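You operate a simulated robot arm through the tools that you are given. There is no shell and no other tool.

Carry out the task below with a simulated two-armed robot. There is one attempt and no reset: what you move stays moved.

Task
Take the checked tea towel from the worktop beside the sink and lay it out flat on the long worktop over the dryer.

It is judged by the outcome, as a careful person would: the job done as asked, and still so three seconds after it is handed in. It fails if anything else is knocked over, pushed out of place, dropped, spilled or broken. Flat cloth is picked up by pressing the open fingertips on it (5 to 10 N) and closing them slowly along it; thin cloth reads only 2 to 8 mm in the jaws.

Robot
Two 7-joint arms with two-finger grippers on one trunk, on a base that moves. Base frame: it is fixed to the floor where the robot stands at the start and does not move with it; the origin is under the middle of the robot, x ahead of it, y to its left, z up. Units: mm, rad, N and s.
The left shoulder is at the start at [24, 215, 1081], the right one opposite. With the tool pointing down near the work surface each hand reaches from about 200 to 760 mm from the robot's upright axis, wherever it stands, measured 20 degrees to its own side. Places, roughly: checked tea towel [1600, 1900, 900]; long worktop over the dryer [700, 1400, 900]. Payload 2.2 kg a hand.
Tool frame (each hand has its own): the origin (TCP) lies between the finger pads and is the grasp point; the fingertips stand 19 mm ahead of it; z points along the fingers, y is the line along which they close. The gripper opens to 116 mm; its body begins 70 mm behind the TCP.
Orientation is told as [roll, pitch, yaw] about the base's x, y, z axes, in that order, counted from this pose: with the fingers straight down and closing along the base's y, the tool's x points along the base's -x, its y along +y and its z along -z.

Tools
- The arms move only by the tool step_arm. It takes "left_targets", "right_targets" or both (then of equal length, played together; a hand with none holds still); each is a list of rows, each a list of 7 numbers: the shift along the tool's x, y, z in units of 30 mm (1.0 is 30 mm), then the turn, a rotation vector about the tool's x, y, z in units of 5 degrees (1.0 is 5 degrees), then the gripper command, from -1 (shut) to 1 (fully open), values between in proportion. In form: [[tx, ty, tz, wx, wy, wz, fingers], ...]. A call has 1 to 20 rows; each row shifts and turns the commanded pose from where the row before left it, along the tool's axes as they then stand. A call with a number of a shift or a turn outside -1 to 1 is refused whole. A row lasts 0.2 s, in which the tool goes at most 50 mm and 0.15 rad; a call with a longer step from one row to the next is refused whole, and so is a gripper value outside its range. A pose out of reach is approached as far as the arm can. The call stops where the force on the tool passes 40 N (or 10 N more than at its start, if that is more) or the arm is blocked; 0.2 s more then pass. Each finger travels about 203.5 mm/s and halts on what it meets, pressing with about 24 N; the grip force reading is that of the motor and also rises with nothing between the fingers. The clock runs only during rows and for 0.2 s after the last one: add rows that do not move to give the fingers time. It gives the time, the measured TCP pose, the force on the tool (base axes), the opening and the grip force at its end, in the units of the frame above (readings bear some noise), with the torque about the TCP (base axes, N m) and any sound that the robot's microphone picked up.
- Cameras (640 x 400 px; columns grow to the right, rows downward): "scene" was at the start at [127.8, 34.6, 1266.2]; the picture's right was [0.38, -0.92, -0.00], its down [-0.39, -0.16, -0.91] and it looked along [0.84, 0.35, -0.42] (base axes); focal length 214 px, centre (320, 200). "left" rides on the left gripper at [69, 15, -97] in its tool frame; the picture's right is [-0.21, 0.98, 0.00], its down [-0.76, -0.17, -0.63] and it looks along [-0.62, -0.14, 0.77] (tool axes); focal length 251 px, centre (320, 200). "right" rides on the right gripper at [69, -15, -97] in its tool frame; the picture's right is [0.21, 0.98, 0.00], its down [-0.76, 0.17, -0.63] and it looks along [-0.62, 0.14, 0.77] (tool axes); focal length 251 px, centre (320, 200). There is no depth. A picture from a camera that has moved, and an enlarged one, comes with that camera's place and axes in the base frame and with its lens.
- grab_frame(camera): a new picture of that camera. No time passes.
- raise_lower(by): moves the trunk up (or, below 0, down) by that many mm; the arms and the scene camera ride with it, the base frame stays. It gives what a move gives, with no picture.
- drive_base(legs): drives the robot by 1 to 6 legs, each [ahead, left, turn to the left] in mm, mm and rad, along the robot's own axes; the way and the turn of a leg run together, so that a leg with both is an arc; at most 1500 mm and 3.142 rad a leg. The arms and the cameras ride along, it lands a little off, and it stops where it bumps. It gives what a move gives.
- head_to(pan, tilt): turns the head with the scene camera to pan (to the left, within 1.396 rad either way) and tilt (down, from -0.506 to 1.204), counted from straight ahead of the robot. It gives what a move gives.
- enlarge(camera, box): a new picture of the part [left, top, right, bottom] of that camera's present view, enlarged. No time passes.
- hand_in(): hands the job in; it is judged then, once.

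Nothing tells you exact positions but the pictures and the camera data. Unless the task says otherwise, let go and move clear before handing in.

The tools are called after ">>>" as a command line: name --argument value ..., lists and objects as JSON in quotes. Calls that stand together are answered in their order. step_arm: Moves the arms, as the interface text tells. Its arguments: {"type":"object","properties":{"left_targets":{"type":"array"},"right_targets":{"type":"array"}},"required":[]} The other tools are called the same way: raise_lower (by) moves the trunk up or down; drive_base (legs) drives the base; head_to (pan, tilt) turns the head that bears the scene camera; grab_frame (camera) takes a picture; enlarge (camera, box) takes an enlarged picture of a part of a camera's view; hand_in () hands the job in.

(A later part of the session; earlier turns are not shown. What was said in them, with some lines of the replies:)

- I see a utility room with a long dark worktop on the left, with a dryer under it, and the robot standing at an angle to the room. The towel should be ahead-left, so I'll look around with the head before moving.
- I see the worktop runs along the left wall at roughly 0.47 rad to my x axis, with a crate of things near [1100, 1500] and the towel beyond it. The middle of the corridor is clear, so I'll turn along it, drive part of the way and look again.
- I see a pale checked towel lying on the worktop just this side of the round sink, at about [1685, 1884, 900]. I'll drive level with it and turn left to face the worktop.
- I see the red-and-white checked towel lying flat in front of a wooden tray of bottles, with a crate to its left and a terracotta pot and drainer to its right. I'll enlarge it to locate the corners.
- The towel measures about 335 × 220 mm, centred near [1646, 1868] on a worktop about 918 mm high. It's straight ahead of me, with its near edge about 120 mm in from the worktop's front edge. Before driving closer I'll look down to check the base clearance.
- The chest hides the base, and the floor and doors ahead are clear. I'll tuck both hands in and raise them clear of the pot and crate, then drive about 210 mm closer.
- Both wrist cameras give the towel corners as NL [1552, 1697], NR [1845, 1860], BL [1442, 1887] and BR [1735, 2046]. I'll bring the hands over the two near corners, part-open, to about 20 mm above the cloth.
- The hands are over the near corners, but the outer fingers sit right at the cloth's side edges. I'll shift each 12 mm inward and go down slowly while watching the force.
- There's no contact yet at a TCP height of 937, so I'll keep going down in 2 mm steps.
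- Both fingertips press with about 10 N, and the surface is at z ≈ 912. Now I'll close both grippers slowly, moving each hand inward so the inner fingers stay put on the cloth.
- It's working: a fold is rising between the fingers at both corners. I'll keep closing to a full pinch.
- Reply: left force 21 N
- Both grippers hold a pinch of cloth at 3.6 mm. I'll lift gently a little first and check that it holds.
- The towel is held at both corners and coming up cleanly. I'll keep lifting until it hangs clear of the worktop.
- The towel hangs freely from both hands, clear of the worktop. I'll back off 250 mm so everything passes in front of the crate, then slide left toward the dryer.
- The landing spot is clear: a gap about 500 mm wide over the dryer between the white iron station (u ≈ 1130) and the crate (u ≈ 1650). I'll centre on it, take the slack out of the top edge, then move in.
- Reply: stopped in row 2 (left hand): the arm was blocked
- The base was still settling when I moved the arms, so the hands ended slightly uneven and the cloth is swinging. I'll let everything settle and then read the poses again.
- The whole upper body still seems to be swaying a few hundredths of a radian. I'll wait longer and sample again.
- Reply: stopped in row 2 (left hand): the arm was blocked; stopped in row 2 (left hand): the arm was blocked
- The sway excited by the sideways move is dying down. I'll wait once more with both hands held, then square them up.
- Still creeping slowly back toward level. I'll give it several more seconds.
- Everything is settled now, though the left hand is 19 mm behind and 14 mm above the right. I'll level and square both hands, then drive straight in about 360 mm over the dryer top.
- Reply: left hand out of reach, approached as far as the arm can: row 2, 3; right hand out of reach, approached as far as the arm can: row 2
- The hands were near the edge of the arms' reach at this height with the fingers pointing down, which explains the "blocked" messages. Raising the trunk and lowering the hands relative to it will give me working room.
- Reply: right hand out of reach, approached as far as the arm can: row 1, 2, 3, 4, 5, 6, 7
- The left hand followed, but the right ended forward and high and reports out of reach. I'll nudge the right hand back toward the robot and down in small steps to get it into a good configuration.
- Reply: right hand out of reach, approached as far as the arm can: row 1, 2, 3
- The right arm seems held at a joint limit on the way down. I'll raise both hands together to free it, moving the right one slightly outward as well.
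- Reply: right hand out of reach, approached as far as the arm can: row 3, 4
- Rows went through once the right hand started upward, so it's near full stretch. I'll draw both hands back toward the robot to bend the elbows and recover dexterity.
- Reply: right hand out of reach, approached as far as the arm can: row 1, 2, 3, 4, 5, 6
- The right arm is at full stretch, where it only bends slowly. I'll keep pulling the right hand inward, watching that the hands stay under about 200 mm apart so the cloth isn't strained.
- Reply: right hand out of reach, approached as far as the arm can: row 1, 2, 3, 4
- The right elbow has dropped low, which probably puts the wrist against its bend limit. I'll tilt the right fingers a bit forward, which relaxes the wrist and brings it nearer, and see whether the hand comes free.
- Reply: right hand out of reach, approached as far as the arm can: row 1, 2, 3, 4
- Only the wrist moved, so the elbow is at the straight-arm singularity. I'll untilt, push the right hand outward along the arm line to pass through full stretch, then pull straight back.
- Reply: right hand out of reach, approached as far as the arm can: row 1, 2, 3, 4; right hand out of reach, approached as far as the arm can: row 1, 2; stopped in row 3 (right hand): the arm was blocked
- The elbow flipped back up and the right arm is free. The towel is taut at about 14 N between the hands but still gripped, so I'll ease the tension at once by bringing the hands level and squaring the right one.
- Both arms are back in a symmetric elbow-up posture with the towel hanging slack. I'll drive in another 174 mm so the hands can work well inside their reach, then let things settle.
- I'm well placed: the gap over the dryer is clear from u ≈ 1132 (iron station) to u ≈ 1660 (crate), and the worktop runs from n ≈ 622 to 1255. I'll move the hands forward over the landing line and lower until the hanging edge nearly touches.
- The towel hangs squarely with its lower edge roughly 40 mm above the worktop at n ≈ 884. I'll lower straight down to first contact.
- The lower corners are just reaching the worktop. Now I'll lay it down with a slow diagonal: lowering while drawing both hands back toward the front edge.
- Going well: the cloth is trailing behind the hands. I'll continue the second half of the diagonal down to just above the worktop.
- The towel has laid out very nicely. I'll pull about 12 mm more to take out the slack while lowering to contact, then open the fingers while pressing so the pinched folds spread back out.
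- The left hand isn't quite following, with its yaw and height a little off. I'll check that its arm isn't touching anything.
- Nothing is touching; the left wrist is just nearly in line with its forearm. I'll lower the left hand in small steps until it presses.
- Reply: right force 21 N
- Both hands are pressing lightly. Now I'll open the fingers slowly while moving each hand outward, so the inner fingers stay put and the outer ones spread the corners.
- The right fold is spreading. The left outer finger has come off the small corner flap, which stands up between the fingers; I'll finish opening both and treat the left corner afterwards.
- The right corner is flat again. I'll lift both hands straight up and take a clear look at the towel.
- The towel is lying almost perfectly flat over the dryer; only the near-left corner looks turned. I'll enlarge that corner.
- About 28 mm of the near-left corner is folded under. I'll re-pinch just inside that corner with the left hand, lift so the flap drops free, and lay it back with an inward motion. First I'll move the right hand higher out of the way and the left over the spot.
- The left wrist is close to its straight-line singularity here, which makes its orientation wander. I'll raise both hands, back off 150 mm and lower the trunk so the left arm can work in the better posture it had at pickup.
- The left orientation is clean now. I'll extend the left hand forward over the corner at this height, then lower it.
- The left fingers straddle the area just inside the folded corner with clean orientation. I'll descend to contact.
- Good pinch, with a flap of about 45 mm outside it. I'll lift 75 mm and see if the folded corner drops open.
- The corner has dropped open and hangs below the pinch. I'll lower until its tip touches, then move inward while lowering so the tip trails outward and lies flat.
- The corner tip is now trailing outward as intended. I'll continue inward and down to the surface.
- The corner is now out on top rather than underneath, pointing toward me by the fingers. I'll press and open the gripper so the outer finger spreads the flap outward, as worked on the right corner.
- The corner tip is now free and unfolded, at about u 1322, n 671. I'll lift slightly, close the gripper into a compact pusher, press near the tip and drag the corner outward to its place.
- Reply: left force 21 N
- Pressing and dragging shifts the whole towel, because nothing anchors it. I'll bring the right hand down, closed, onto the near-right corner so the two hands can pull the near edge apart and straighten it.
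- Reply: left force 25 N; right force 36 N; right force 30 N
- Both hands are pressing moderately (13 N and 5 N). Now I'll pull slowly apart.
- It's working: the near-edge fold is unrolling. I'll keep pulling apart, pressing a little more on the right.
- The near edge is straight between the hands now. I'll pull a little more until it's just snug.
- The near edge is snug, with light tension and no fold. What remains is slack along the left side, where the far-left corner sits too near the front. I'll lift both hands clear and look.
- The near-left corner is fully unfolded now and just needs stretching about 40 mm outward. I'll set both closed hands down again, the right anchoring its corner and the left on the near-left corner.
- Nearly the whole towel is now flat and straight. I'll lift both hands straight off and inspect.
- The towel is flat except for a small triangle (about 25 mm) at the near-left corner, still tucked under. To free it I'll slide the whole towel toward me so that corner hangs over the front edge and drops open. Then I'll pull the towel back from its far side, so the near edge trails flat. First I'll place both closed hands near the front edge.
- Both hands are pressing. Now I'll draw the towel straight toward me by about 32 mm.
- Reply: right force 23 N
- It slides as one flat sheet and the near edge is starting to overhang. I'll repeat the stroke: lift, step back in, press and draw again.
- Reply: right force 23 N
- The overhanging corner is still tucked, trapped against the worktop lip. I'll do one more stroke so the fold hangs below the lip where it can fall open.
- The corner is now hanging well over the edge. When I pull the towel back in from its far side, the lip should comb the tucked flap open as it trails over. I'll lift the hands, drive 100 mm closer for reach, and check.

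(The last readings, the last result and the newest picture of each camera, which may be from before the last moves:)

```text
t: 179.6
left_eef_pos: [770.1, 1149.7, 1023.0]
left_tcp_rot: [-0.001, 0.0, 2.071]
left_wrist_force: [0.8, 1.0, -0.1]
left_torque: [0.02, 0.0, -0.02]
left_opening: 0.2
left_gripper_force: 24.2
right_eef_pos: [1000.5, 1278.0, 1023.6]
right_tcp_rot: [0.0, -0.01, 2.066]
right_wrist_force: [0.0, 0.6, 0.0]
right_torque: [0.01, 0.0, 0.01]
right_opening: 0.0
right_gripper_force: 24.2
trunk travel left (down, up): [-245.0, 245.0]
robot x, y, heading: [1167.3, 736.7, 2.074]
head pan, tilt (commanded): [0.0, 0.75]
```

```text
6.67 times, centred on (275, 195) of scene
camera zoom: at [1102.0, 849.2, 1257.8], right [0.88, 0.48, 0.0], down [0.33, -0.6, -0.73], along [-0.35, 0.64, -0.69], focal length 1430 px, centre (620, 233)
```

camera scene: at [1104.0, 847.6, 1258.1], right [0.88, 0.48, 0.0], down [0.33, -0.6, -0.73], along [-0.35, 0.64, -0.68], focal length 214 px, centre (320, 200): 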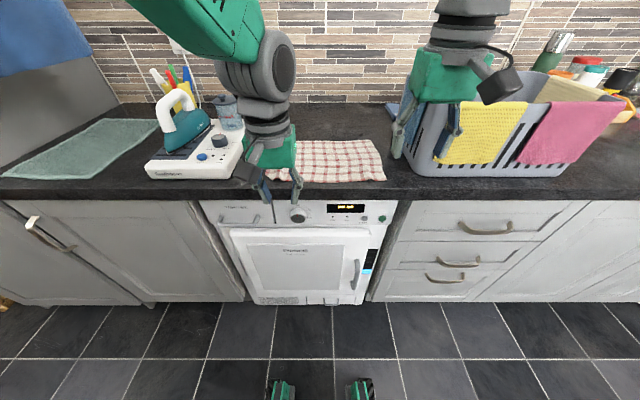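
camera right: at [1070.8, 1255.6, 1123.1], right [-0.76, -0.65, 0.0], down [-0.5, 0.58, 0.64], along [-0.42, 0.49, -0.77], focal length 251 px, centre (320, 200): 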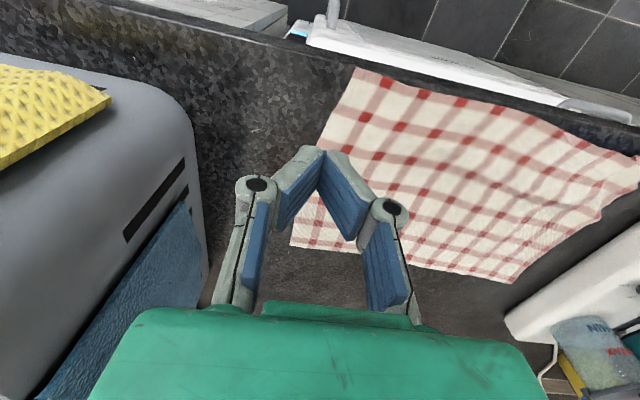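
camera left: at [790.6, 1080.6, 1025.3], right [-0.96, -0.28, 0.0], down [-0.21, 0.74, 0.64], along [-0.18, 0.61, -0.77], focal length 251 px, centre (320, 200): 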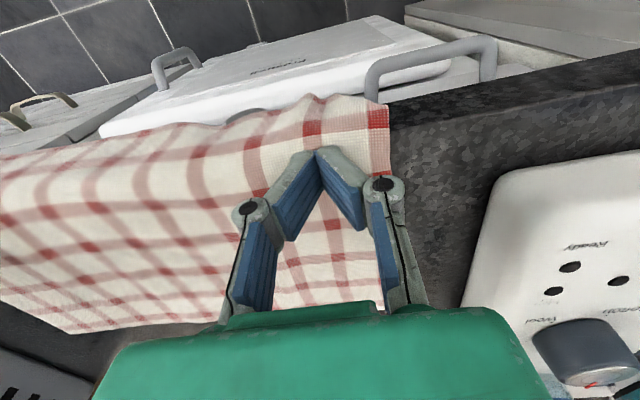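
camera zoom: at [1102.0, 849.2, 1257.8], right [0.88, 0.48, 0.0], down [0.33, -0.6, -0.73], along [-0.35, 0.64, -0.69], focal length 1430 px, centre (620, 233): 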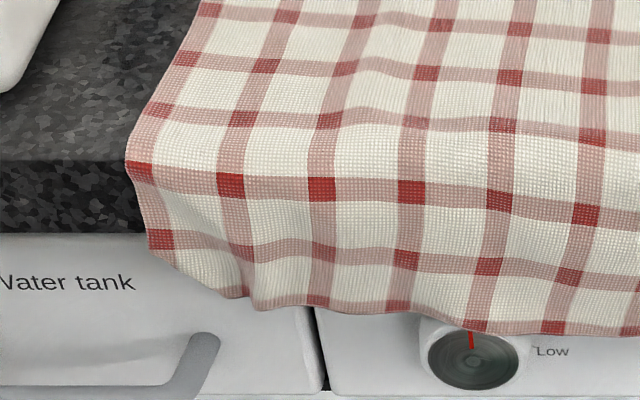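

>>> drive_base --legs '[[100, 0, 0]]'

>>> step_arm --left_targets '[[0, 0, 0, 0, 0, 0, -1], [0, 0, 0, 0, 0, 0, -1], [0, 0, 0, 0, 0, 0, -1], [0, 0, 0, 0, 0, 0, -1], [0, 0, 0, 0, 0, 0, -1], [0, 0, 0, 0, 0, 0, -1]]' --right_targets '[[0, 0, 0, 0, 0, 0, -1], [0, 0, 0, 0, 0, 0, -1], [0, 0, 0, 0, 0, 0, -1], [0, 0, 0, 0, 0, 0, -1], [0, 0, 0, 0, 0, 0, -1], [0, 0, 0, 0, 0, 0, -1]]'

>>> grab_frame --camera "scene"

>>> grab_frame --camera "left"

>>> grab_frame --camera "right"

```text
t: 180.7
left_eef_pos: [723.2, 1239.8, 1023.1]
left_tcp_rot: [0.0, -0.002, 2.07]
left_wrist_force: [-0.5, 1.0, -0.2]
left_torque: [-0.01, 0.01, 0.04]
left_opening: 0.2
left_gripper_force: 23.6
right_eef_pos: [951.1, 1365.4, 1023.7]
right_tcp_rot: [0.0, -0.009, 2.066]
right_wrist_force: [0.1, -0.7, 0.0]
right_torque: [0.0, -0.01, -0.02]
right_opening: 0.0
right_gripper_force: 23.8
trunk travel left (down, up): [-245.0, 245.0]
robot x, y, heading: [1110.6, 827.3, 2.071]
head pan, tilt (commanded): [0.0, 0.75]
```

```text
t: 182.1
left_eef_pos: [724.5, 1234.6, 1026.1]
left_tcp_rot: [0.0, -0.006, 2.069]
left_wrist_force: [-0.7, 0.7, 0.8]
left_torque: [-0.03, 0.03, -0.02]
left_opening: 0.3
left_gripper_force: 23.9
right_eef_pos: [954.2, 1362.3, 1026.2]
right_tcp_rot: [-0.001, -0.017, 2.067]
right_wrist_force: [0.3, -0.3, -0.7]
right_torque: [-0.03, 0.03, -0.05]
right_opening: 0.0
right_gripper_force: 23.9
trunk travel left (down, up): [-245.0, 245.0]
robot x, y, heading: [1116.3, 824.4, 2.068]
head pan, tilt (commanded): [0.0, 0.75]
```

```text
taken
camera scene: at [1054.6, 936.0, 1258.0], right [0.88, 0.48, 0.0], down [0.33, -0.6, -0.73], along [-0.35, 0.64, -0.69], focal length 214 px, centre (320, 200)
```

scene: 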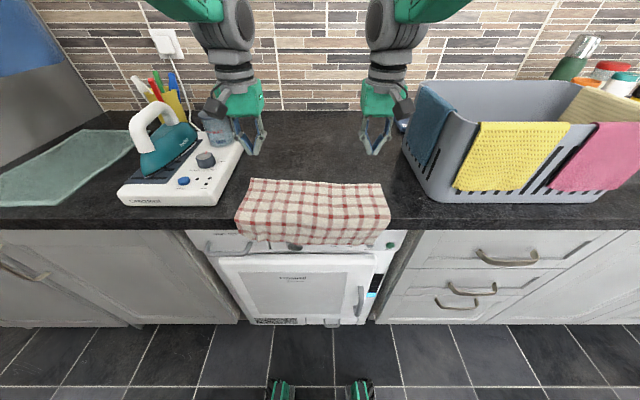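

```text
taken
camera left: at [743.4, 1167.1, 1121.5], right [-0.96, -0.28, 0.0], down [-0.21, 0.74, 0.64], along [-0.18, 0.61, -0.77], focal length 251 px, centre (320, 200)
```

left: 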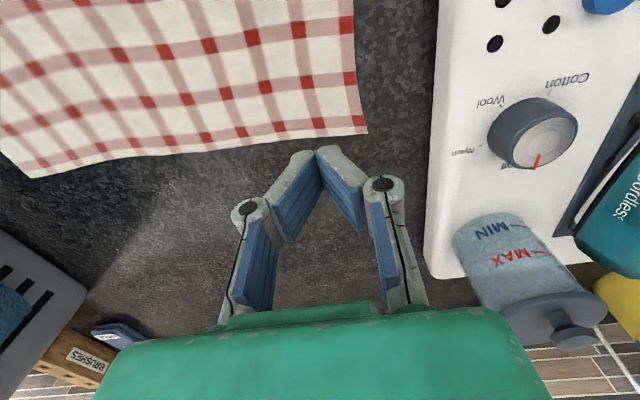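

```text
taken
camera right: at [1001.2, 1305.6, 1121.4], right [-0.76, -0.65, 0.0], down [-0.5, 0.58, 0.64], along [-0.42, 0.49, -0.77], focal length 251 px, centre (320, 200)
```

right: 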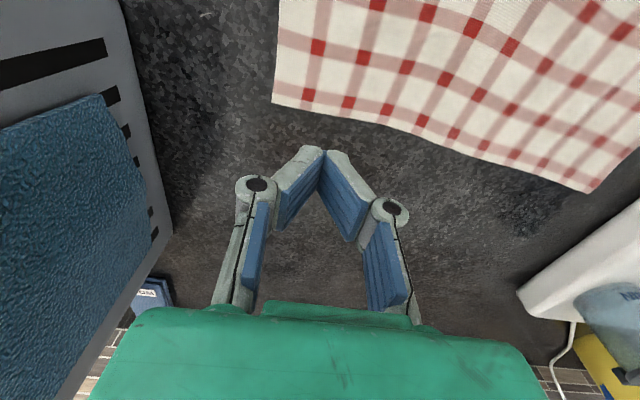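

The towel's far corners are at about u 1192, n 770 on the left and u 1528, n 742 on the right. I'll set both closed hands down just inside the far corners.

>>> step_arm --left_targets '[[-0.27, 0.18, 0.3, 0, 0, 0, -1], [-0.27, 0.18, 0.6, 0, 0, 0, -1], [0, 0, 0.7, 0, 0, 0, -1], [0, 0, 0.7, 0, 0, 0, -1], [0, 0, 0.6, 0, 0, 0, -1], [0, 0, 0.1, 0, 0, 0, -1], [0, 0, 0, 0, 0, 0, -1]]' --right_targets '[[0.23, -0.2, 0.3, 0, 0, 0, -1], [0.23, -0.21, 0.6, 0, 0, 0, -1], [0, 0, 0.7, 0, 0, 0, -1], [0, 0, 0.7, 0, 0, 0, -1], [0, 0, 0.6, 0, 0, 0, -1], [0, 0, 0.1, 0, 0, 0, -1], [0, 0, 0, 0, 0, 0, -1]]'

>>> step_arm --left_targets '[[0, 0, 0.1, 0, 0, 0, -1], [0, 0, 0.05, 0, 0, 0, -1], [0, 0, 0, 0, 0, 0, -1]]' --right_targets '[[0, 0, 0.1, 0, 0, 0, -1], [0, 0, 0.05, 0, 0, 0, -1], [0, 0, 0, 0, 0, 0, -1]]'

>>> step_arm --left_targets '[[0, 0, 0.04, 0, 0, 0, -1], [0, 0, 0, 0, 0, 0, -1]]' --right_targets '[[0, 0, 0.04, 0, 0, 0, -1], [0, 0, 0, 0, 0, 0, -1]]'

```text
t: 183.7
left_eef_pos: [706.3, 1244.5, 935.4]
left_tcp_rot: [0.0, -0.004, 2.07]
left_wrist_force: [-1.0, -0.7, 0.9]
left_torque: [0.01, -0.01, 0.02]
left_opening: 0.0
left_gripper_force: 23.5
right_eef_pos: [969.9, 1357.6, 935.5]
right_tcp_rot: [-0.003, -0.016, 2.066]
right_wrist_force: [0.4, 0.3, 0.1]
right_torque: [0.01, 0.01, 0.01]
right_opening: 0.2
right_gripper_force: 24.1
trunk travel left (down, up): [-245.0, 245.0]
robot x, y, heading: [1116.9, 825.9, 2.073]
head pan, tilt (commanded): [0.0, 0.75]
```

```text
t: 184.5
left_eef_pos: [706.0, 1245.1, 930.0]
left_tcp_rot: [0.0, -0.006, 2.07]
left_wrist_force: [0.3, 0.7, 0.5]
left_torque: [-0.02, -0.01, 0.01]
left_opening: 0.1
left_gripper_force: 23.9
right_eef_pos: [970.9, 1355.9, 930.4]
right_tcp_rot: [-0.003, -0.013, 2.068]
right_wrist_force: [-0.6, -0.2, 0.5]
right_torque: [0.0, 0.0, -0.05]
right_opening: 0.0
right_gripper_force: 24.4
trunk travel left (down, up): [-245.0, 245.0]
robot x, y, heading: [1119.7, 827.3, 2.07]
head pan, tilt (commanded): [0.0, 0.75]
```

```text
t: 185.1
left_eef_pos: [706.3, 1245.5, 929.9]
left_tcp_rot: [-0.001, -0.007, 2.07]
left_wrist_force: [0.3, -0.3, -0.2]
left_torque: [-0.02, 0.03, 0.0]
left_opening: 0.0
left_gripper_force: 24.3
right_eef_pos: [971.3, 1356.8, 929.2]
right_tcp_rot: [-0.001, -0.014, 2.067]
right_wrist_force: [0.9, -0.9, 1.6]
right_torque: [-0.03, 0.0, 0.0]
right_opening: 0.0
right_gripper_force: 23.7
trunk travel left (down, up): [-245.0, 245.0]
robot x, y, heading: [1117.1, 823.7, 2.071]
head pan, tilt (commanded): [0.0, 0.75]
```

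>>> step_arm --left_targets '[[0, 0, 0.06, 0, 0, 0, -1], [0, 0, 0, 0, 0, 0, -1]]' --right_targets '[[0, 0, 0.04, 0, 0, 0, -1], [0, 0, 0, 0, 0, 0, -1]]'

>>> step_arm --left_targets '[[0, 0, 0.02, 0, 0, 0, -1], [0, 0, 0, 0, 0, 0, -1]]' --right_targets '[[0, 0, 0.01, 0, 0, 0, -1], [0, 0, 0, 0, 0, 0, -1]]'

```text
t: 185.7
left_eef_pos: [707.5, 1245.0, 929.3]
left_tcp_rot: [0.001, -0.008, 2.071]
left_wrist_force: [-0.1, -0.2, 10.6]
left_torque: [-0.03, 0.06, 0.03]
left_opening: 0.0
left_gripper_force: 24.3
right_eef_pos: [971.5, 1355.2, 928.9]
right_tcp_rot: [0.0, -0.017, 2.066]
right_wrist_force: [-1.3, 1.3, 8.0]
right_torque: [-0.06, -0.02, -0.02]
right_opening: 0.0
right_gripper_force: 24.7
trunk travel left (down, up): [-245.0, 245.0]
robot x, y, heading: [1116.6, 826.9, 2.071]
head pan, tilt (commanded): [0.0, 0.75]
```

```text
t: 186.3
left_eef_pos: [707.6, 1244.2, 929.6]
left_tcp_rot: [-0.001, -0.01, 2.069]
left_wrist_force: [-1.0, 1.3, 17.6]
left_torque: [0.05, 0.03, -0.04]
left_opening: 0.1
left_gripper_force: 24.0
right_eef_pos: [971.0, 1357.9, 930.0]
right_tcp_rot: [-0.001, -0.019, 2.066]
right_wrist_force: [-2.0, 1.2, 13.6]
right_torque: [-0.03, 0.0, 0.01]
right_opening: 0.1
right_gripper_force: 23.8
trunk travel left (down, up): [-245.0, 245.0]
robot x, y, heading: [1117.1, 825.0, 2.073]
head pan, tilt (commanded): [0.0, 0.75]
```

Pressing about 15 N on each side. Now I'll drag the far edge away from me, the right slightly more to square the towel up.

>>> step_arm --left_targets '[[-0.1, 0, -0.015, 0, 0, 0, -1], [-0.14, 0, 0, 0, 0, 0, -1], [-0.14, 0, 0, 0, 0, 0, -1], [-0.14, 0, 0, 0, 0, 0, -1], [-0.14, 0, 0, 0, 0, 0, -1], [-0.14, 0, 0, 0, 0, 0, -1], [-0.14, 0, 0, 0, 0, 0, -1], [-0.14, 0, 0, 0, 0, 0, -1], [-0.14, 0, 0, 0, 0, 0, -1], [-0.14, 0, 0, 0, 0, 0, -1], [-0.14, 0, 0, 0, 0, 0, -1], [-0.14, 0, 0, 0, 0, 0, -1], [0, 0, 0, 0, 0, 0, -1]]' --right_targets '[[-0.13, 0, 0, 0, 0, 0, -1], [-0.178, 0, 0, 0, 0, 0, -1], [-0.178, 0, 0, 0, 0, 0, -1], [-0.178, 0, 0, 0, 0, 0, -1], [-0.178, 0, 0, 0, 0, 0, -1], [-0.178, 0, 0, 0, 0, 0, -1], [-0.178, 0, 0, 0, 0, 0, -1], [-0.178, 0, 0, 0, 0, 0, -1], [-0.178, 0, 0, 0, 0, 0, -1], [-0.178, 0, 0, 0, 0, 0, -1], [-0.178, 0, 0, 0, 0, 0, -1], [-0.178, 0, 0, 0, 0, 0, -1], [0, 0, 0, 0, 0, 0, -1]]'

>>> enlarge --camera "scene" --box '[210, 120, 420, 251]'

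>>> grab_frame --camera "left"

```text
t: 189.1
left_eef_pos: [685.2, 1287.5, 929.4]
left_tcp_rot: [0.002, -0.007, 2.07]
left_wrist_force: [3.6, -3.7, 18.4]
left_torque: [-0.07, 0.0, 0.01]
left_opening: 0.0
left_gripper_force: 24.2
right_eef_pos: [941.5, 1411.0, 930.7]
right_tcp_rot: [-0.001, -0.016, 2.066]
right_wrist_force: [-0.2, -0.8, 3.1]
right_torque: [-0.02, 0.05, 0.0]
right_opening: 0.1
right_gripper_force: 24.0
trunk travel left (down, up): [-245.0, 245.0]
robot x, y, heading: [1118.1, 823.6, 2.074]
head pan, tilt (commanded): [0.0, 0.75]
```

```text
3.05 times, centred on (315, 186) of scene
camera zoom: at [1056.7, 933.8, 1258.5], right [0.88, 0.48, 0.0], down [0.33, -0.6, -0.73], along [-0.35, 0.64, -0.68], focal length 654 px, centre (335, 244)
```

zoom: 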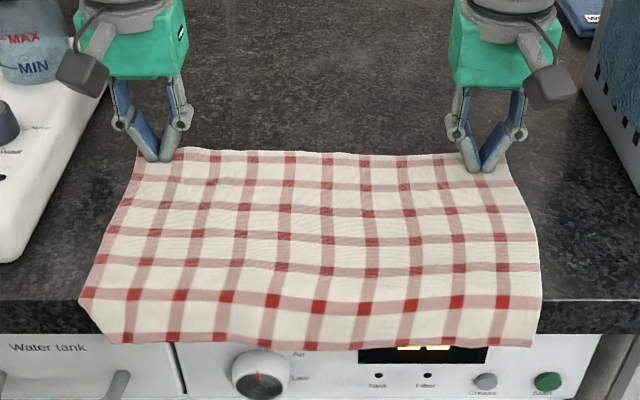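

```text
taken
camera left: at [703.1, 1219.2, 1025.4], right [-0.96, -0.28, 0.0], down [-0.21, 0.74, 0.64], along [-0.18, 0.61, -0.77], focal length 251 px, centre (320, 200)
```

left: 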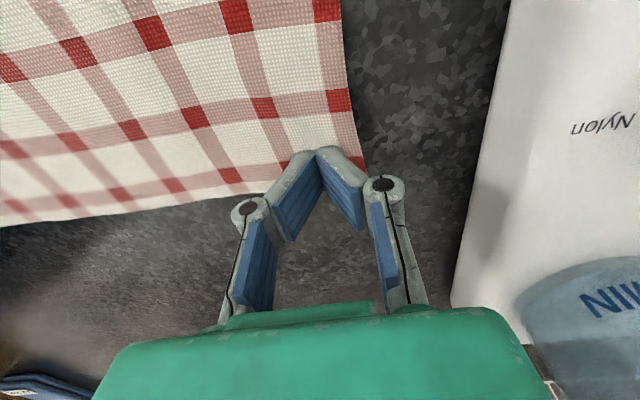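

>>> enlarge --camera "scene" --box '[225, 200, 305, 245]'

```text
8.00 times, centred on (265, 222) of scene
camera zoom: at [1056.7, 933.8, 1258.5], right [0.88, 0.48, 0.0], down [0.33, -0.6, -0.73], along [-0.35, 0.64, -0.68], focal length 1716 px, centre (760, 20)
```

zoom: 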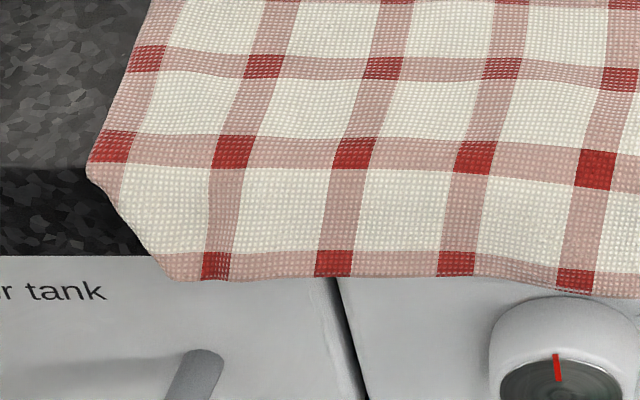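

The fold is just reaching the lip now. I'll continue the pull.

>>> step_arm --left_targets '[[-0.1, 0, 0, 0, 0, 0, -1], [-0.14, 0, 0, 0, 0, 0, -1], [-0.14, 0, 0, 0, 0, 0, -1], [-0.14, 0, 0, 0, 0, 0, -1], [-0.14, 0, 0, 0, 0, 0, -1], [-0.14, 0, 0, 0, 0, 0, -1], [-0.14, 0, 0, 0, 0, 0, -1], [-0.14, 0, 0, 0, 0, 0, -1], [-0.14, 0, 0, 0, 0, 0, -1], [-0.14, 0, 0, 0, 0, 0, -1], [-0.14, 0, 0, 0, 0, 0, -1], [-0.14, 0, 0, 0, 0, 0, -1], [0, 0, 0, 0, 0, 0, -1]]' --right_targets '[[-0.13, 0, 0.03, 0, 0, 0, -1], [-0.178, 0, 0, 0, 0, 0, -1], [-0.178, 0, 0, 0, 0, 0, -1], [-0.178, 0, 0, 0, 0, 0, -1], [-0.178, 0, 0, 0, 0, 0, -1], [-0.178, 0, 0, 0, 0, 0, -1], [-0.178, 0, 0, 0, 0, 0, -1], [-0.178, 0, 0, 0, 0, 0, -1], [-0.178, 0, 0, 0, 0, 0, -1], [-0.178, 0, 0, 0, 0, 0, -1], [-0.178, 0, 0, 0, 0, 0, -1], [-0.178, 0, 0, 0, 0, 0, -1], [0, 0, 0, 0, 0, 0, -1]]'

>>> enlarge --camera "scene" --box '[210, 120, 420, 251]'

>>> enlarge --camera "scene" --box '[225, 180, 305, 230]'

```text
t: 191.9
left_eef_pos: [661.8, 1330.5, 930.1]
left_tcp_rot: [0.003, -0.006, 2.07]
left_wrist_force: [1.1, -1.1, 14.3]
left_torque: [0.0, -0.02, 0.0]
left_opening: 0.0
left_gripper_force: 24.3
right_eef_pos: [912.1, 1465.3, 930.1]
right_tcp_rot: [-0.002, -0.016, 2.068]
right_wrist_force: [0.1, -1.0, 0.0]
right_torque: [0.01, 0.01, 0.0]
right_opening: 0.0
right_gripper_force: 24.5
trunk travel left (down, up): [-245.0, 245.0]
robot x, y, heading: [1117.0, 826.0, 2.074]
head pan, tilt (commanded): [0.0, 0.75]
```

```text
3.05 times, centred on (315, 186) of scene
camera zoom: at [1056.0, 935.2, 1258.3], right [0.88, 0.48, 0.0], down [0.33, -0.6, -0.73], along [-0.35, 0.64, -0.68], focal length 654 px, centre (335, 244)
```

zoom: 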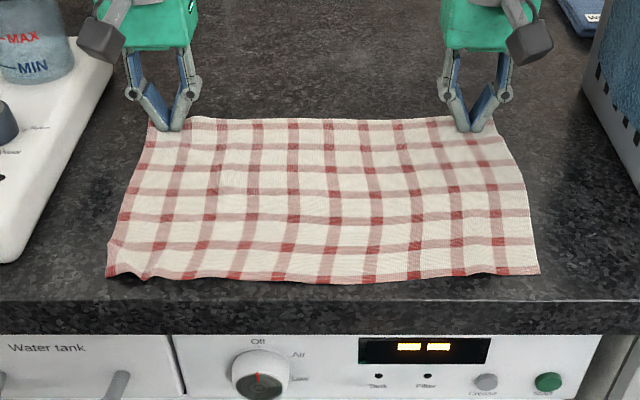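

```text
8.00 times, centred on (265, 205) of scene
camera zoom: at [1056.0, 935.2, 1258.3], right [0.88, 0.48, 0.0], down [0.33, -0.6, -0.73], along [-0.35, 0.64, -0.68], focal length 1716 px, centre (760, 160)
```

zoom: 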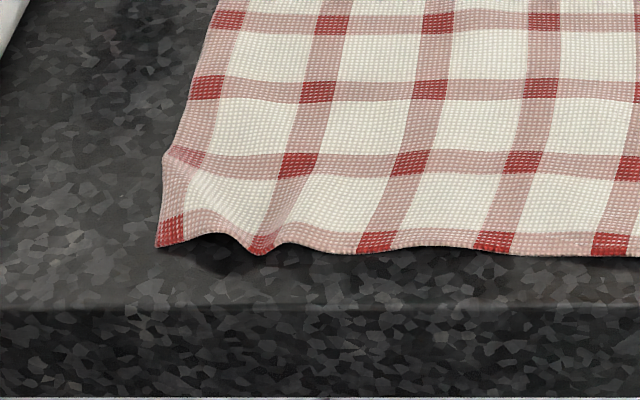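

The lip combed the corner open: the red corner square is now visible and all four corners are out. I'll lift both hands straight up and inspect the whole towel.

>>> step_arm --left_targets '[[0, 0, -0.1, 0, 0, 0, -1], [0, 0, -0.3, 0, 0, 0, -1], [0, 0, -0.7, 0, 0, 0, -1], [0, 0, -0.8, 0, 0, 0, -1], [0, 0, -0.8, 0, 0, 0, -1], [0, 0, -0.8, 0, 0, 0, -1], [0, 0, 0, 0, 0, 0, -1]]' --right_targets '[[0, 0, -0.1, 0, 0, 0, -1], [0, 0, -0.3, 0, 0, 0, -1], [0, 0, -0.7, 0, 0, 0, -1], [0, 0, -0.8, 0, 0, 0, -1], [0, 0, -0.8, 0, 0, 0, -1], [0, 0, -0.8, 0, 0, 0, -1], [0, 0, 0, 0, 0, 0, -1]]'

>>> enlarge --camera "scene" --box '[210, 120, 420, 251]'

>>> enlarge --camera "scene" --box '[225, 180, 305, 230]'

>>> grab_frame --camera "right"

```text
t: 193.5
left_eef_pos: [660.3, 1332.1, 1034.3]
left_tcp_rot: [-0.001, -0.005, 2.069]
left_wrist_force: [-0.3, 0.9, -0.1]
left_torque: [0.01, 0.0, 0.0]
left_opening: 0.0
left_gripper_force: 24.4
right_eef_pos: [911.9, 1465.8, 1034.2]
right_tcp_rot: [0.001, -0.015, 2.067]
right_wrist_force: [0.4, 0.2, -0.8]
right_torque: [-0.02, -0.01, 0.0]
right_opening: 0.2
right_gripper_force: 24.1
trunk travel left (down, up): [-245.0, 245.0]
robot x, y, heading: [1117.9, 823.1, 2.067]
head pan, tilt (commanded): [0.0, 0.75]
```

```text
3.05 times, centred on (315, 186) of scene
camera zoom: at [1053.7, 937.9, 1257.7], right [0.88, 0.48, 0.0], down [0.33, -0.6, -0.73], along [-0.35, 0.64, -0.69], focal length 654 px, centre (335, 244)
```

zoom: 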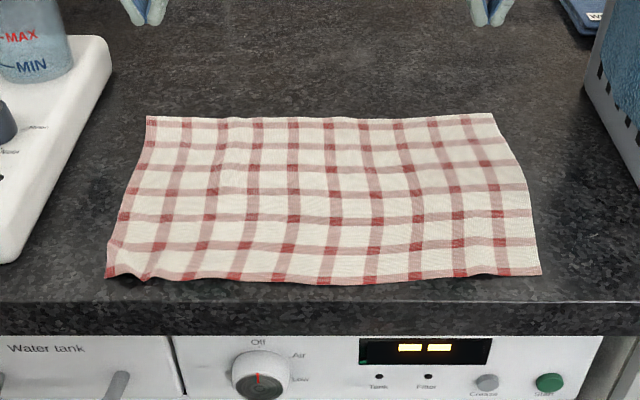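

```text
8.00 times, centred on (265, 205) of scene
camera zoom: at [1053.7, 937.9, 1257.7], right [0.88, 0.48, 0.0], down [0.33, -0.6, -0.73], along [-0.35, 0.64, -0.69], focal length 1716 px, centre (760, 160)
```

zoom: 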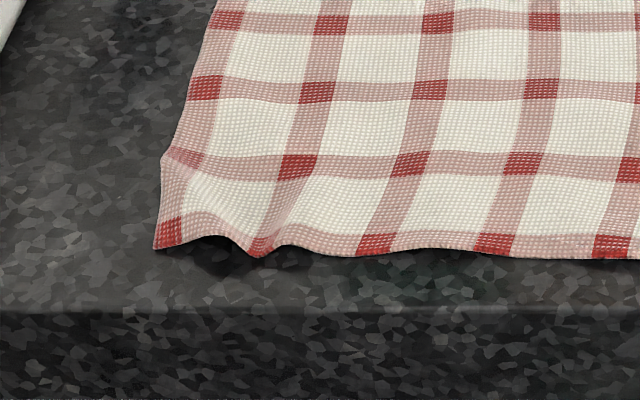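

```text
taken
camera right: at [958.3, 1410.4, 1129.9], right [-0.76, -0.65, 0.0], down [-0.5, 0.58, 0.64], along [-0.42, 0.49, -0.77], focal length 251 px, centre (320, 200)
```

right: 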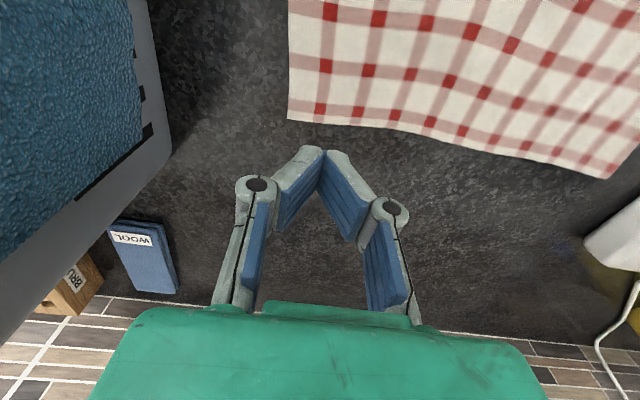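

The towel is square and flat: corners near (1207, 649), (1525, 656), (1194, 868), (1529, 875). Only a small ripple of about 17 mm of slack remains by the near-left corner. I'll back off 100 mm for a good arm posture and pull that corner out gently with the right corner anchored.

>>> drive_base --legs '[[-100, 0, 0]]'

>>> step_arm --left_targets '[[0.5, 0, 0, 0, 0, 0, -1], [0.5, 0, 0, 0, 0, 0, -1], [0.5, 0, 0, 0, 0, 0, -1], [0.5, 0, 0, 0, 0, 0, -1], [0.5, 0, 0, 0, 0, 0, -1], [0.5, 0, 0, 0, 0, 0, -1], [0, 0, 0, 0, 0, 0, -1], [0, 0, 0, 0, 0, 0, -1], [0, 0, 0, 0, 0, 0, -1], [0, 0, 0, 0, 0, 0, -1]]' --right_targets '[[0.45, 0, 0, 0, 0, 0, -1], [0.45, 0, 0, 0, 0, 0, -1], [0.45, 0, 0, 0, 0, 0, -1], [0.45, 0, 0, 0, 0, 0, -1], [0.45, 0, 0, 0, 0, 0, -1], [0.45, 0, 0, 0, 0, 0, -1], [0, 0, 0, 0, 0, 0, -1], [0, 0, 0, 0, 0, 0, -1], [0, 0, 0, 0, 0, 0, -1], [0, 0, 0, 0, 0, 0, -1]]'

>>> grab_frame --camera "left"

>>> grab_frame --camera "right"

>>> grab_frame --camera "scene"

```text
t: 194.7
left_eef_pos: [706.6, 1243.9, 1036.5]
left_tcp_rot: [0.0, -0.006, 2.07]
left_wrist_force: [0.1, -0.1, 1.2]
left_torque: [0.01, 0.03, -0.02]
left_opening: 0.0
left_gripper_force: 24.4
right_eef_pos: [959.0, 1378.7, 1035.7]
right_tcp_rot: [-0.002, -0.018, 2.067]
right_wrist_force: [0.0, -0.5, 0.3]
right_torque: [0.02, 0.06, -0.03]
right_opening: 0.0
right_gripper_force: 24.2
trunk travel left (down, up): [-245.0, 245.0]
robot x, y, heading: [1166.7, 736.3, 2.072]
head pan, tilt (commanded): [0.0, 0.75]
```

```text
t: 196.8
left_eef_pos: [752.6, 1160.2, 1035.7]
left_tcp_rot: [0.001, -0.012, 2.071]
left_wrist_force: [0.3, 0.1, 1.1]
left_torque: [-0.01, 0.03, -0.01]
left_opening: 0.0
left_gripper_force: 23.5
right_eef_pos: [999.1, 1302.4, 1035.7]
right_tcp_rot: [-0.002, -0.02, 2.067]
right_wrist_force: [-0.4, -0.7, -0.4]
right_torque: [0.01, -0.01, 0.03]
right_opening: 0.0
right_gripper_force: 23.8
trunk travel left (down, up): [-245.0, 245.0]
robot x, y, heading: [1163.0, 736.0, 2.072]
head pan, tilt (commanded): [0.0, 0.75]
```

```text
taken
camera left: at [771.0, 1092.6, 1131.9], right [-0.96, -0.28, 0.0], down [-0.21, 0.74, 0.64], along [-0.18, 0.61, -0.77], focal length 251 px, centre (320, 200)
```

left: 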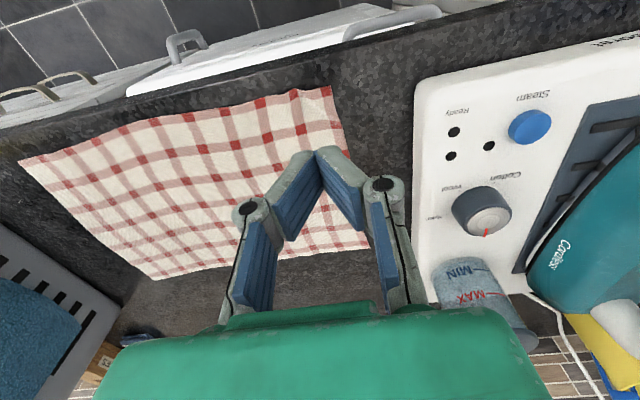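

```text
taken
camera right: at [1046.2, 1247.1, 1131.3], right [-0.76, -0.65, -0.01], down [-0.5, 0.57, 0.65], along [-0.42, 0.49, -0.76], focal length 251 px, centre (320, 200)
```

right: 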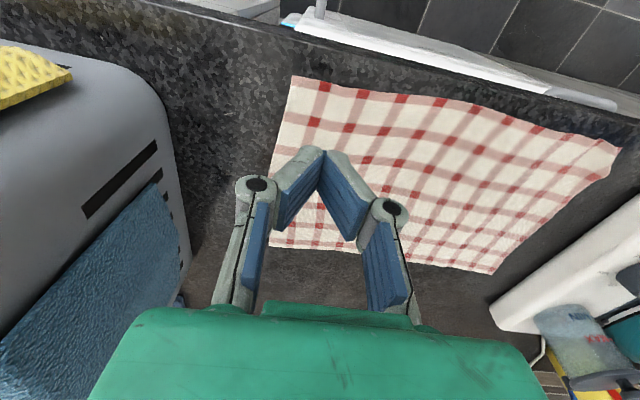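

```text
taken
camera scene: at [1101.7, 849.7, 1257.9], right [0.88, 0.48, 0.0], down [0.33, -0.6, -0.73], along [-0.35, 0.64, -0.69], focal length 214 px, centre (320, 200)
```

scene: 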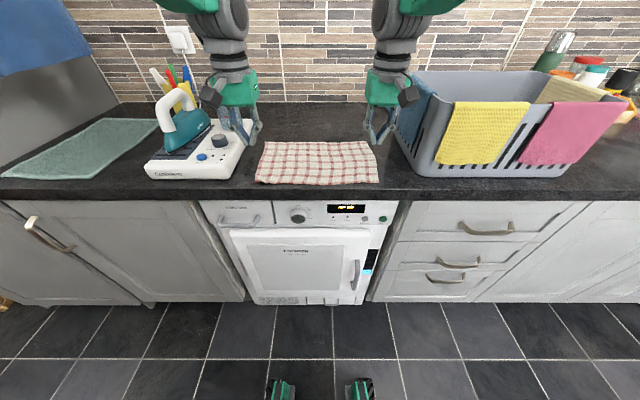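

>>> enlarge --camera "left" --box '[200, 60, 400, 185]'

>>> enlarge --camera "scene" --box '[245, 130, 395, 195]'

```text
3.20 times, centred on (300, 122) of left
camera zoom: at [771.0, 1092.6, 1131.9], right [-0.96, -0.28, 0.0], down [-0.21, 0.74, 0.64], along [-0.18, 0.61, -0.77], focal length 805 px, centre (384, 448)
```

zoom: 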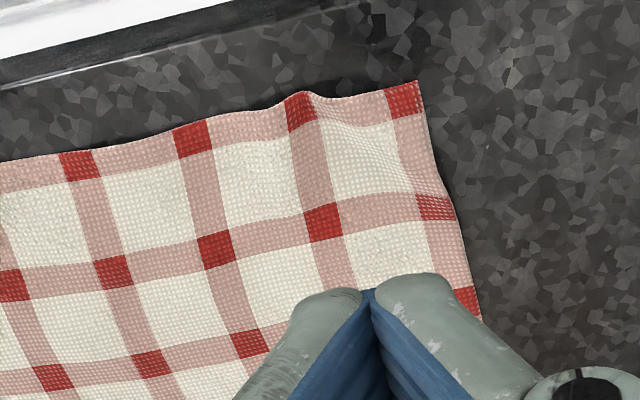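

```text
4.27 times, centred on (320, 162) of scene
camera zoom: at [1101.7, 849.7, 1257.9], right [0.88, 0.48, 0.0], down [0.33, -0.6, -0.73], along [-0.35, 0.64, -0.69], focal length 915 px, centre (320, 360)
```

zoom: 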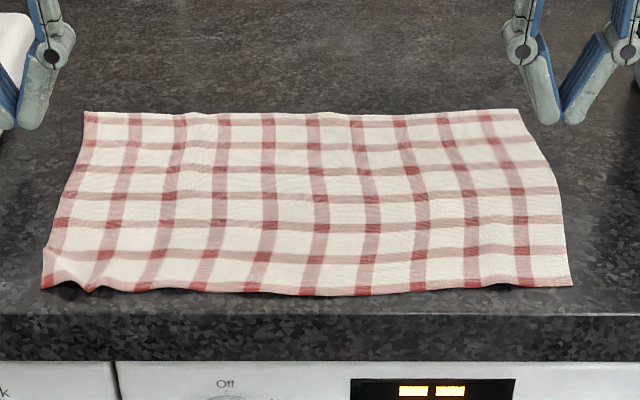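

The towel lies flat and square over the dryer, with all four corners out and only faint ripples a few millimetres high. I'll back the robot away so the hands are clear, then take a last look at the towel and its surroundings.

>>> step_arm --left_targets '[[0, 0, -0.8, 0, 0, 0, -1], [0, 0, -0.8, 0, 0, 0, -1], [0, 0, 0, 0, 0, 0, -1]]' --right_targets '[[0, 0, -0.8, 0, 0, 0, -1], [0, 0, -0.8, 0, 0, 0, -1], [0, 0, 0, 0, 0, 0, -1]]'

>>> drive_base --legs '[[-250, 0, 0]]'

>>> head_to --pan 0.0 --tilt 0.6

>>> grab_frame --camera "scene"

>>> enlarge --camera "scene" --box '[240, 90, 400, 190]'

>>> head_to --pan -0.6 --tilt 0.5

>>> grab_frame --camera "scene"

```text
t: 197.7
left_eef_pos: [750.3, 1161.9, 1084.3]
left_tcp_rot: [-0.002, -0.01, 2.07]
left_wrist_force: [-0.3, 0.6, -0.6]
left_torque: [0.01, 0.0, 0.02]
left_opening: 0.3
left_gripper_force: 23.7
right_eef_pos: [999.7, 1303.2, 1083.8]
right_tcp_rot: [-0.002, -0.018, 2.064]
right_wrist_force: [-0.7, -0.4, -0.4]
right_torque: [-0.03, -0.01, 0.01]
right_opening: 0.0
right_gripper_force: 23.5
trunk travel left (down, up): [-245.0, 245.0]
robot x, y, heading: [1165.1, 733.0, 2.075]
head pan, tilt (commanded): [0.0, 0.75]
```

```text
t: 199.5
left_eef_pos: [871.3, 942.9, 1085.4]
left_tcp_rot: [0.002, -0.011, 2.07]
left_wrist_force: [-0.3, 0.1, -0.5]
left_torque: [-0.01, -0.03, 0.04]
left_opening: 0.2
left_gripper_force: 24.1
right_eef_pos: [1118.5, 1084.5, 1084.7]
right_tcp_rot: [0.0, -0.02, 2.066]
right_wrist_force: [0.1, -0.4, -0.7]
right_torque: [-0.01, -0.02, 0.01]
right_opening: 0.0
right_gripper_force: 24.0
trunk travel left (down, up): [-245.0, 245.0]
robot x, y, heading: [1284.4, 521.5, 2.069]
head pan, tilt (commanded): [0.0, 0.75]
```

```text
t: 200.2
left_eef_pos: [873.4, 939.8, 1086.9]
left_tcp_rot: [0.003, -0.016, 2.07]
left_wrist_force: [0.0, -0.3, 0.4]
left_torque: [0.0, 0.01, 0.0]
left_opening: 0.0
left_gripper_force: 24.2
right_eef_pos: [1120.8, 1081.1, 1087.5]
right_tcp_rot: [-0.001, -0.027, 2.067]
right_wrist_force: [-0.1, -0.7, -0.3]
right_torque: [0.04, 0.0, 0.02]
right_opening: 0.0
right_gripper_force: 24.0
trunk travel left (down, up): [-245.0, 245.0]
robot x, y, heading: [1284.3, 518.7, 2.071]
head pan, tilt (commanded): [0.0, 0.6]
```

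```text
taken
camera scene: at [1218.8, 635.8, 1270.9], right [0.88, 0.48, 0.0], down [0.27, -0.5, -0.82], along [-0.39, 0.72, -0.57], focal length 214 px, centre (320, 200)
```

scene: 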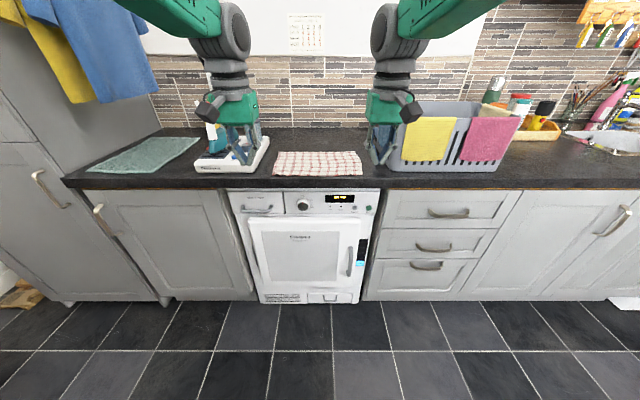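

```text
4.00 times, centred on (320, 140) of scene
camera zoom: at [1218.8, 635.8, 1270.9], right [0.88, 0.48, 0.0], down [0.27, -0.5, -0.82], along [-0.39, 0.72, -0.57], focal length 858 px, centre (320, 440)
```

zoom: 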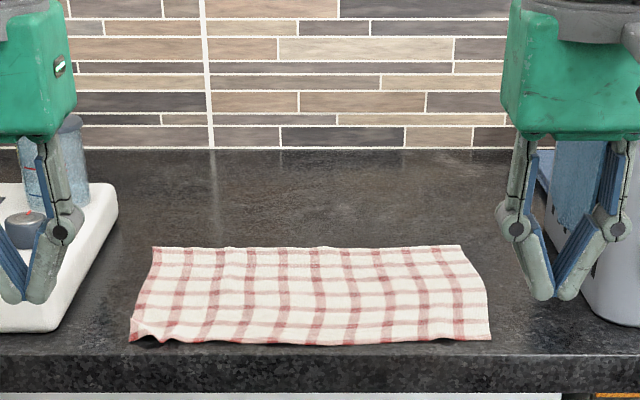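

```text
t: 201.2
left_eef_pos: [873.4, 939.7, 1086.8]
left_tcp_rot: [0.001, -0.015, 2.07]
left_wrist_force: [-0.2, 0.1, 0.3]
left_torque: [0.0, 0.01, 0.0]
left_opening: 0.1
left_gripper_force: 24.1
right_eef_pos: [1122.0, 1081.6, 1088.0]
right_tcp_rot: [0.0, -0.025, 2.066]
right_wrist_force: [0.1, -0.4, -0.3]
right_torque: [0.01, 0.01, -0.03]
right_opening: 0.0
right_gripper_force: 24.0
trunk travel left (down, up): [-245.0, 245.0]
robot x, y, heading: [1283.0, 520.8, 2.075]
head pan, tilt (commanded): [-0.6, 0.499]
```

```text
taken
camera scene: at [1270.0, 649.4, 1280.0], right [1.0, -0.1, 0.0], down [-0.05, -0.48, -0.88], along [0.09, 0.87, -0.48], focal length 214 px, centre (320, 200)
```

scene: 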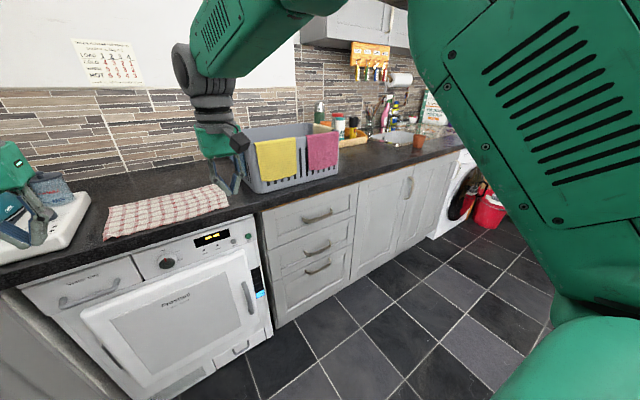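

The towel lies flat and square on the worktop over the dryer with its corners out. The iron station, crate, bottles and pot all look as they were, and both hands are clear of the worktop, so I'm handing in.

>>> hand_in

```text
The job is handed in.
```

I laid the checked tea towel out flat on the worktop over the dryer and handed the job in. I don't have the judge's result.

- **Towel:** all four corners are out, and it sits fully on the worktop, about 25 mm in from the front edge. A ripple under about 10 mm high remains by the near-left corner.
- **Other things:** in my last look, the iron station, crate, bottle tray and terracotta pot were where they started, and I saw nothing knocked over or moved.
- **How it went:** the near-left corner first landed folded under. I freed it by drawing the towel part-way over the front edge and pulling it back.
- **Robot:** both grippers had let go and the robot had backed clear before I handed in.
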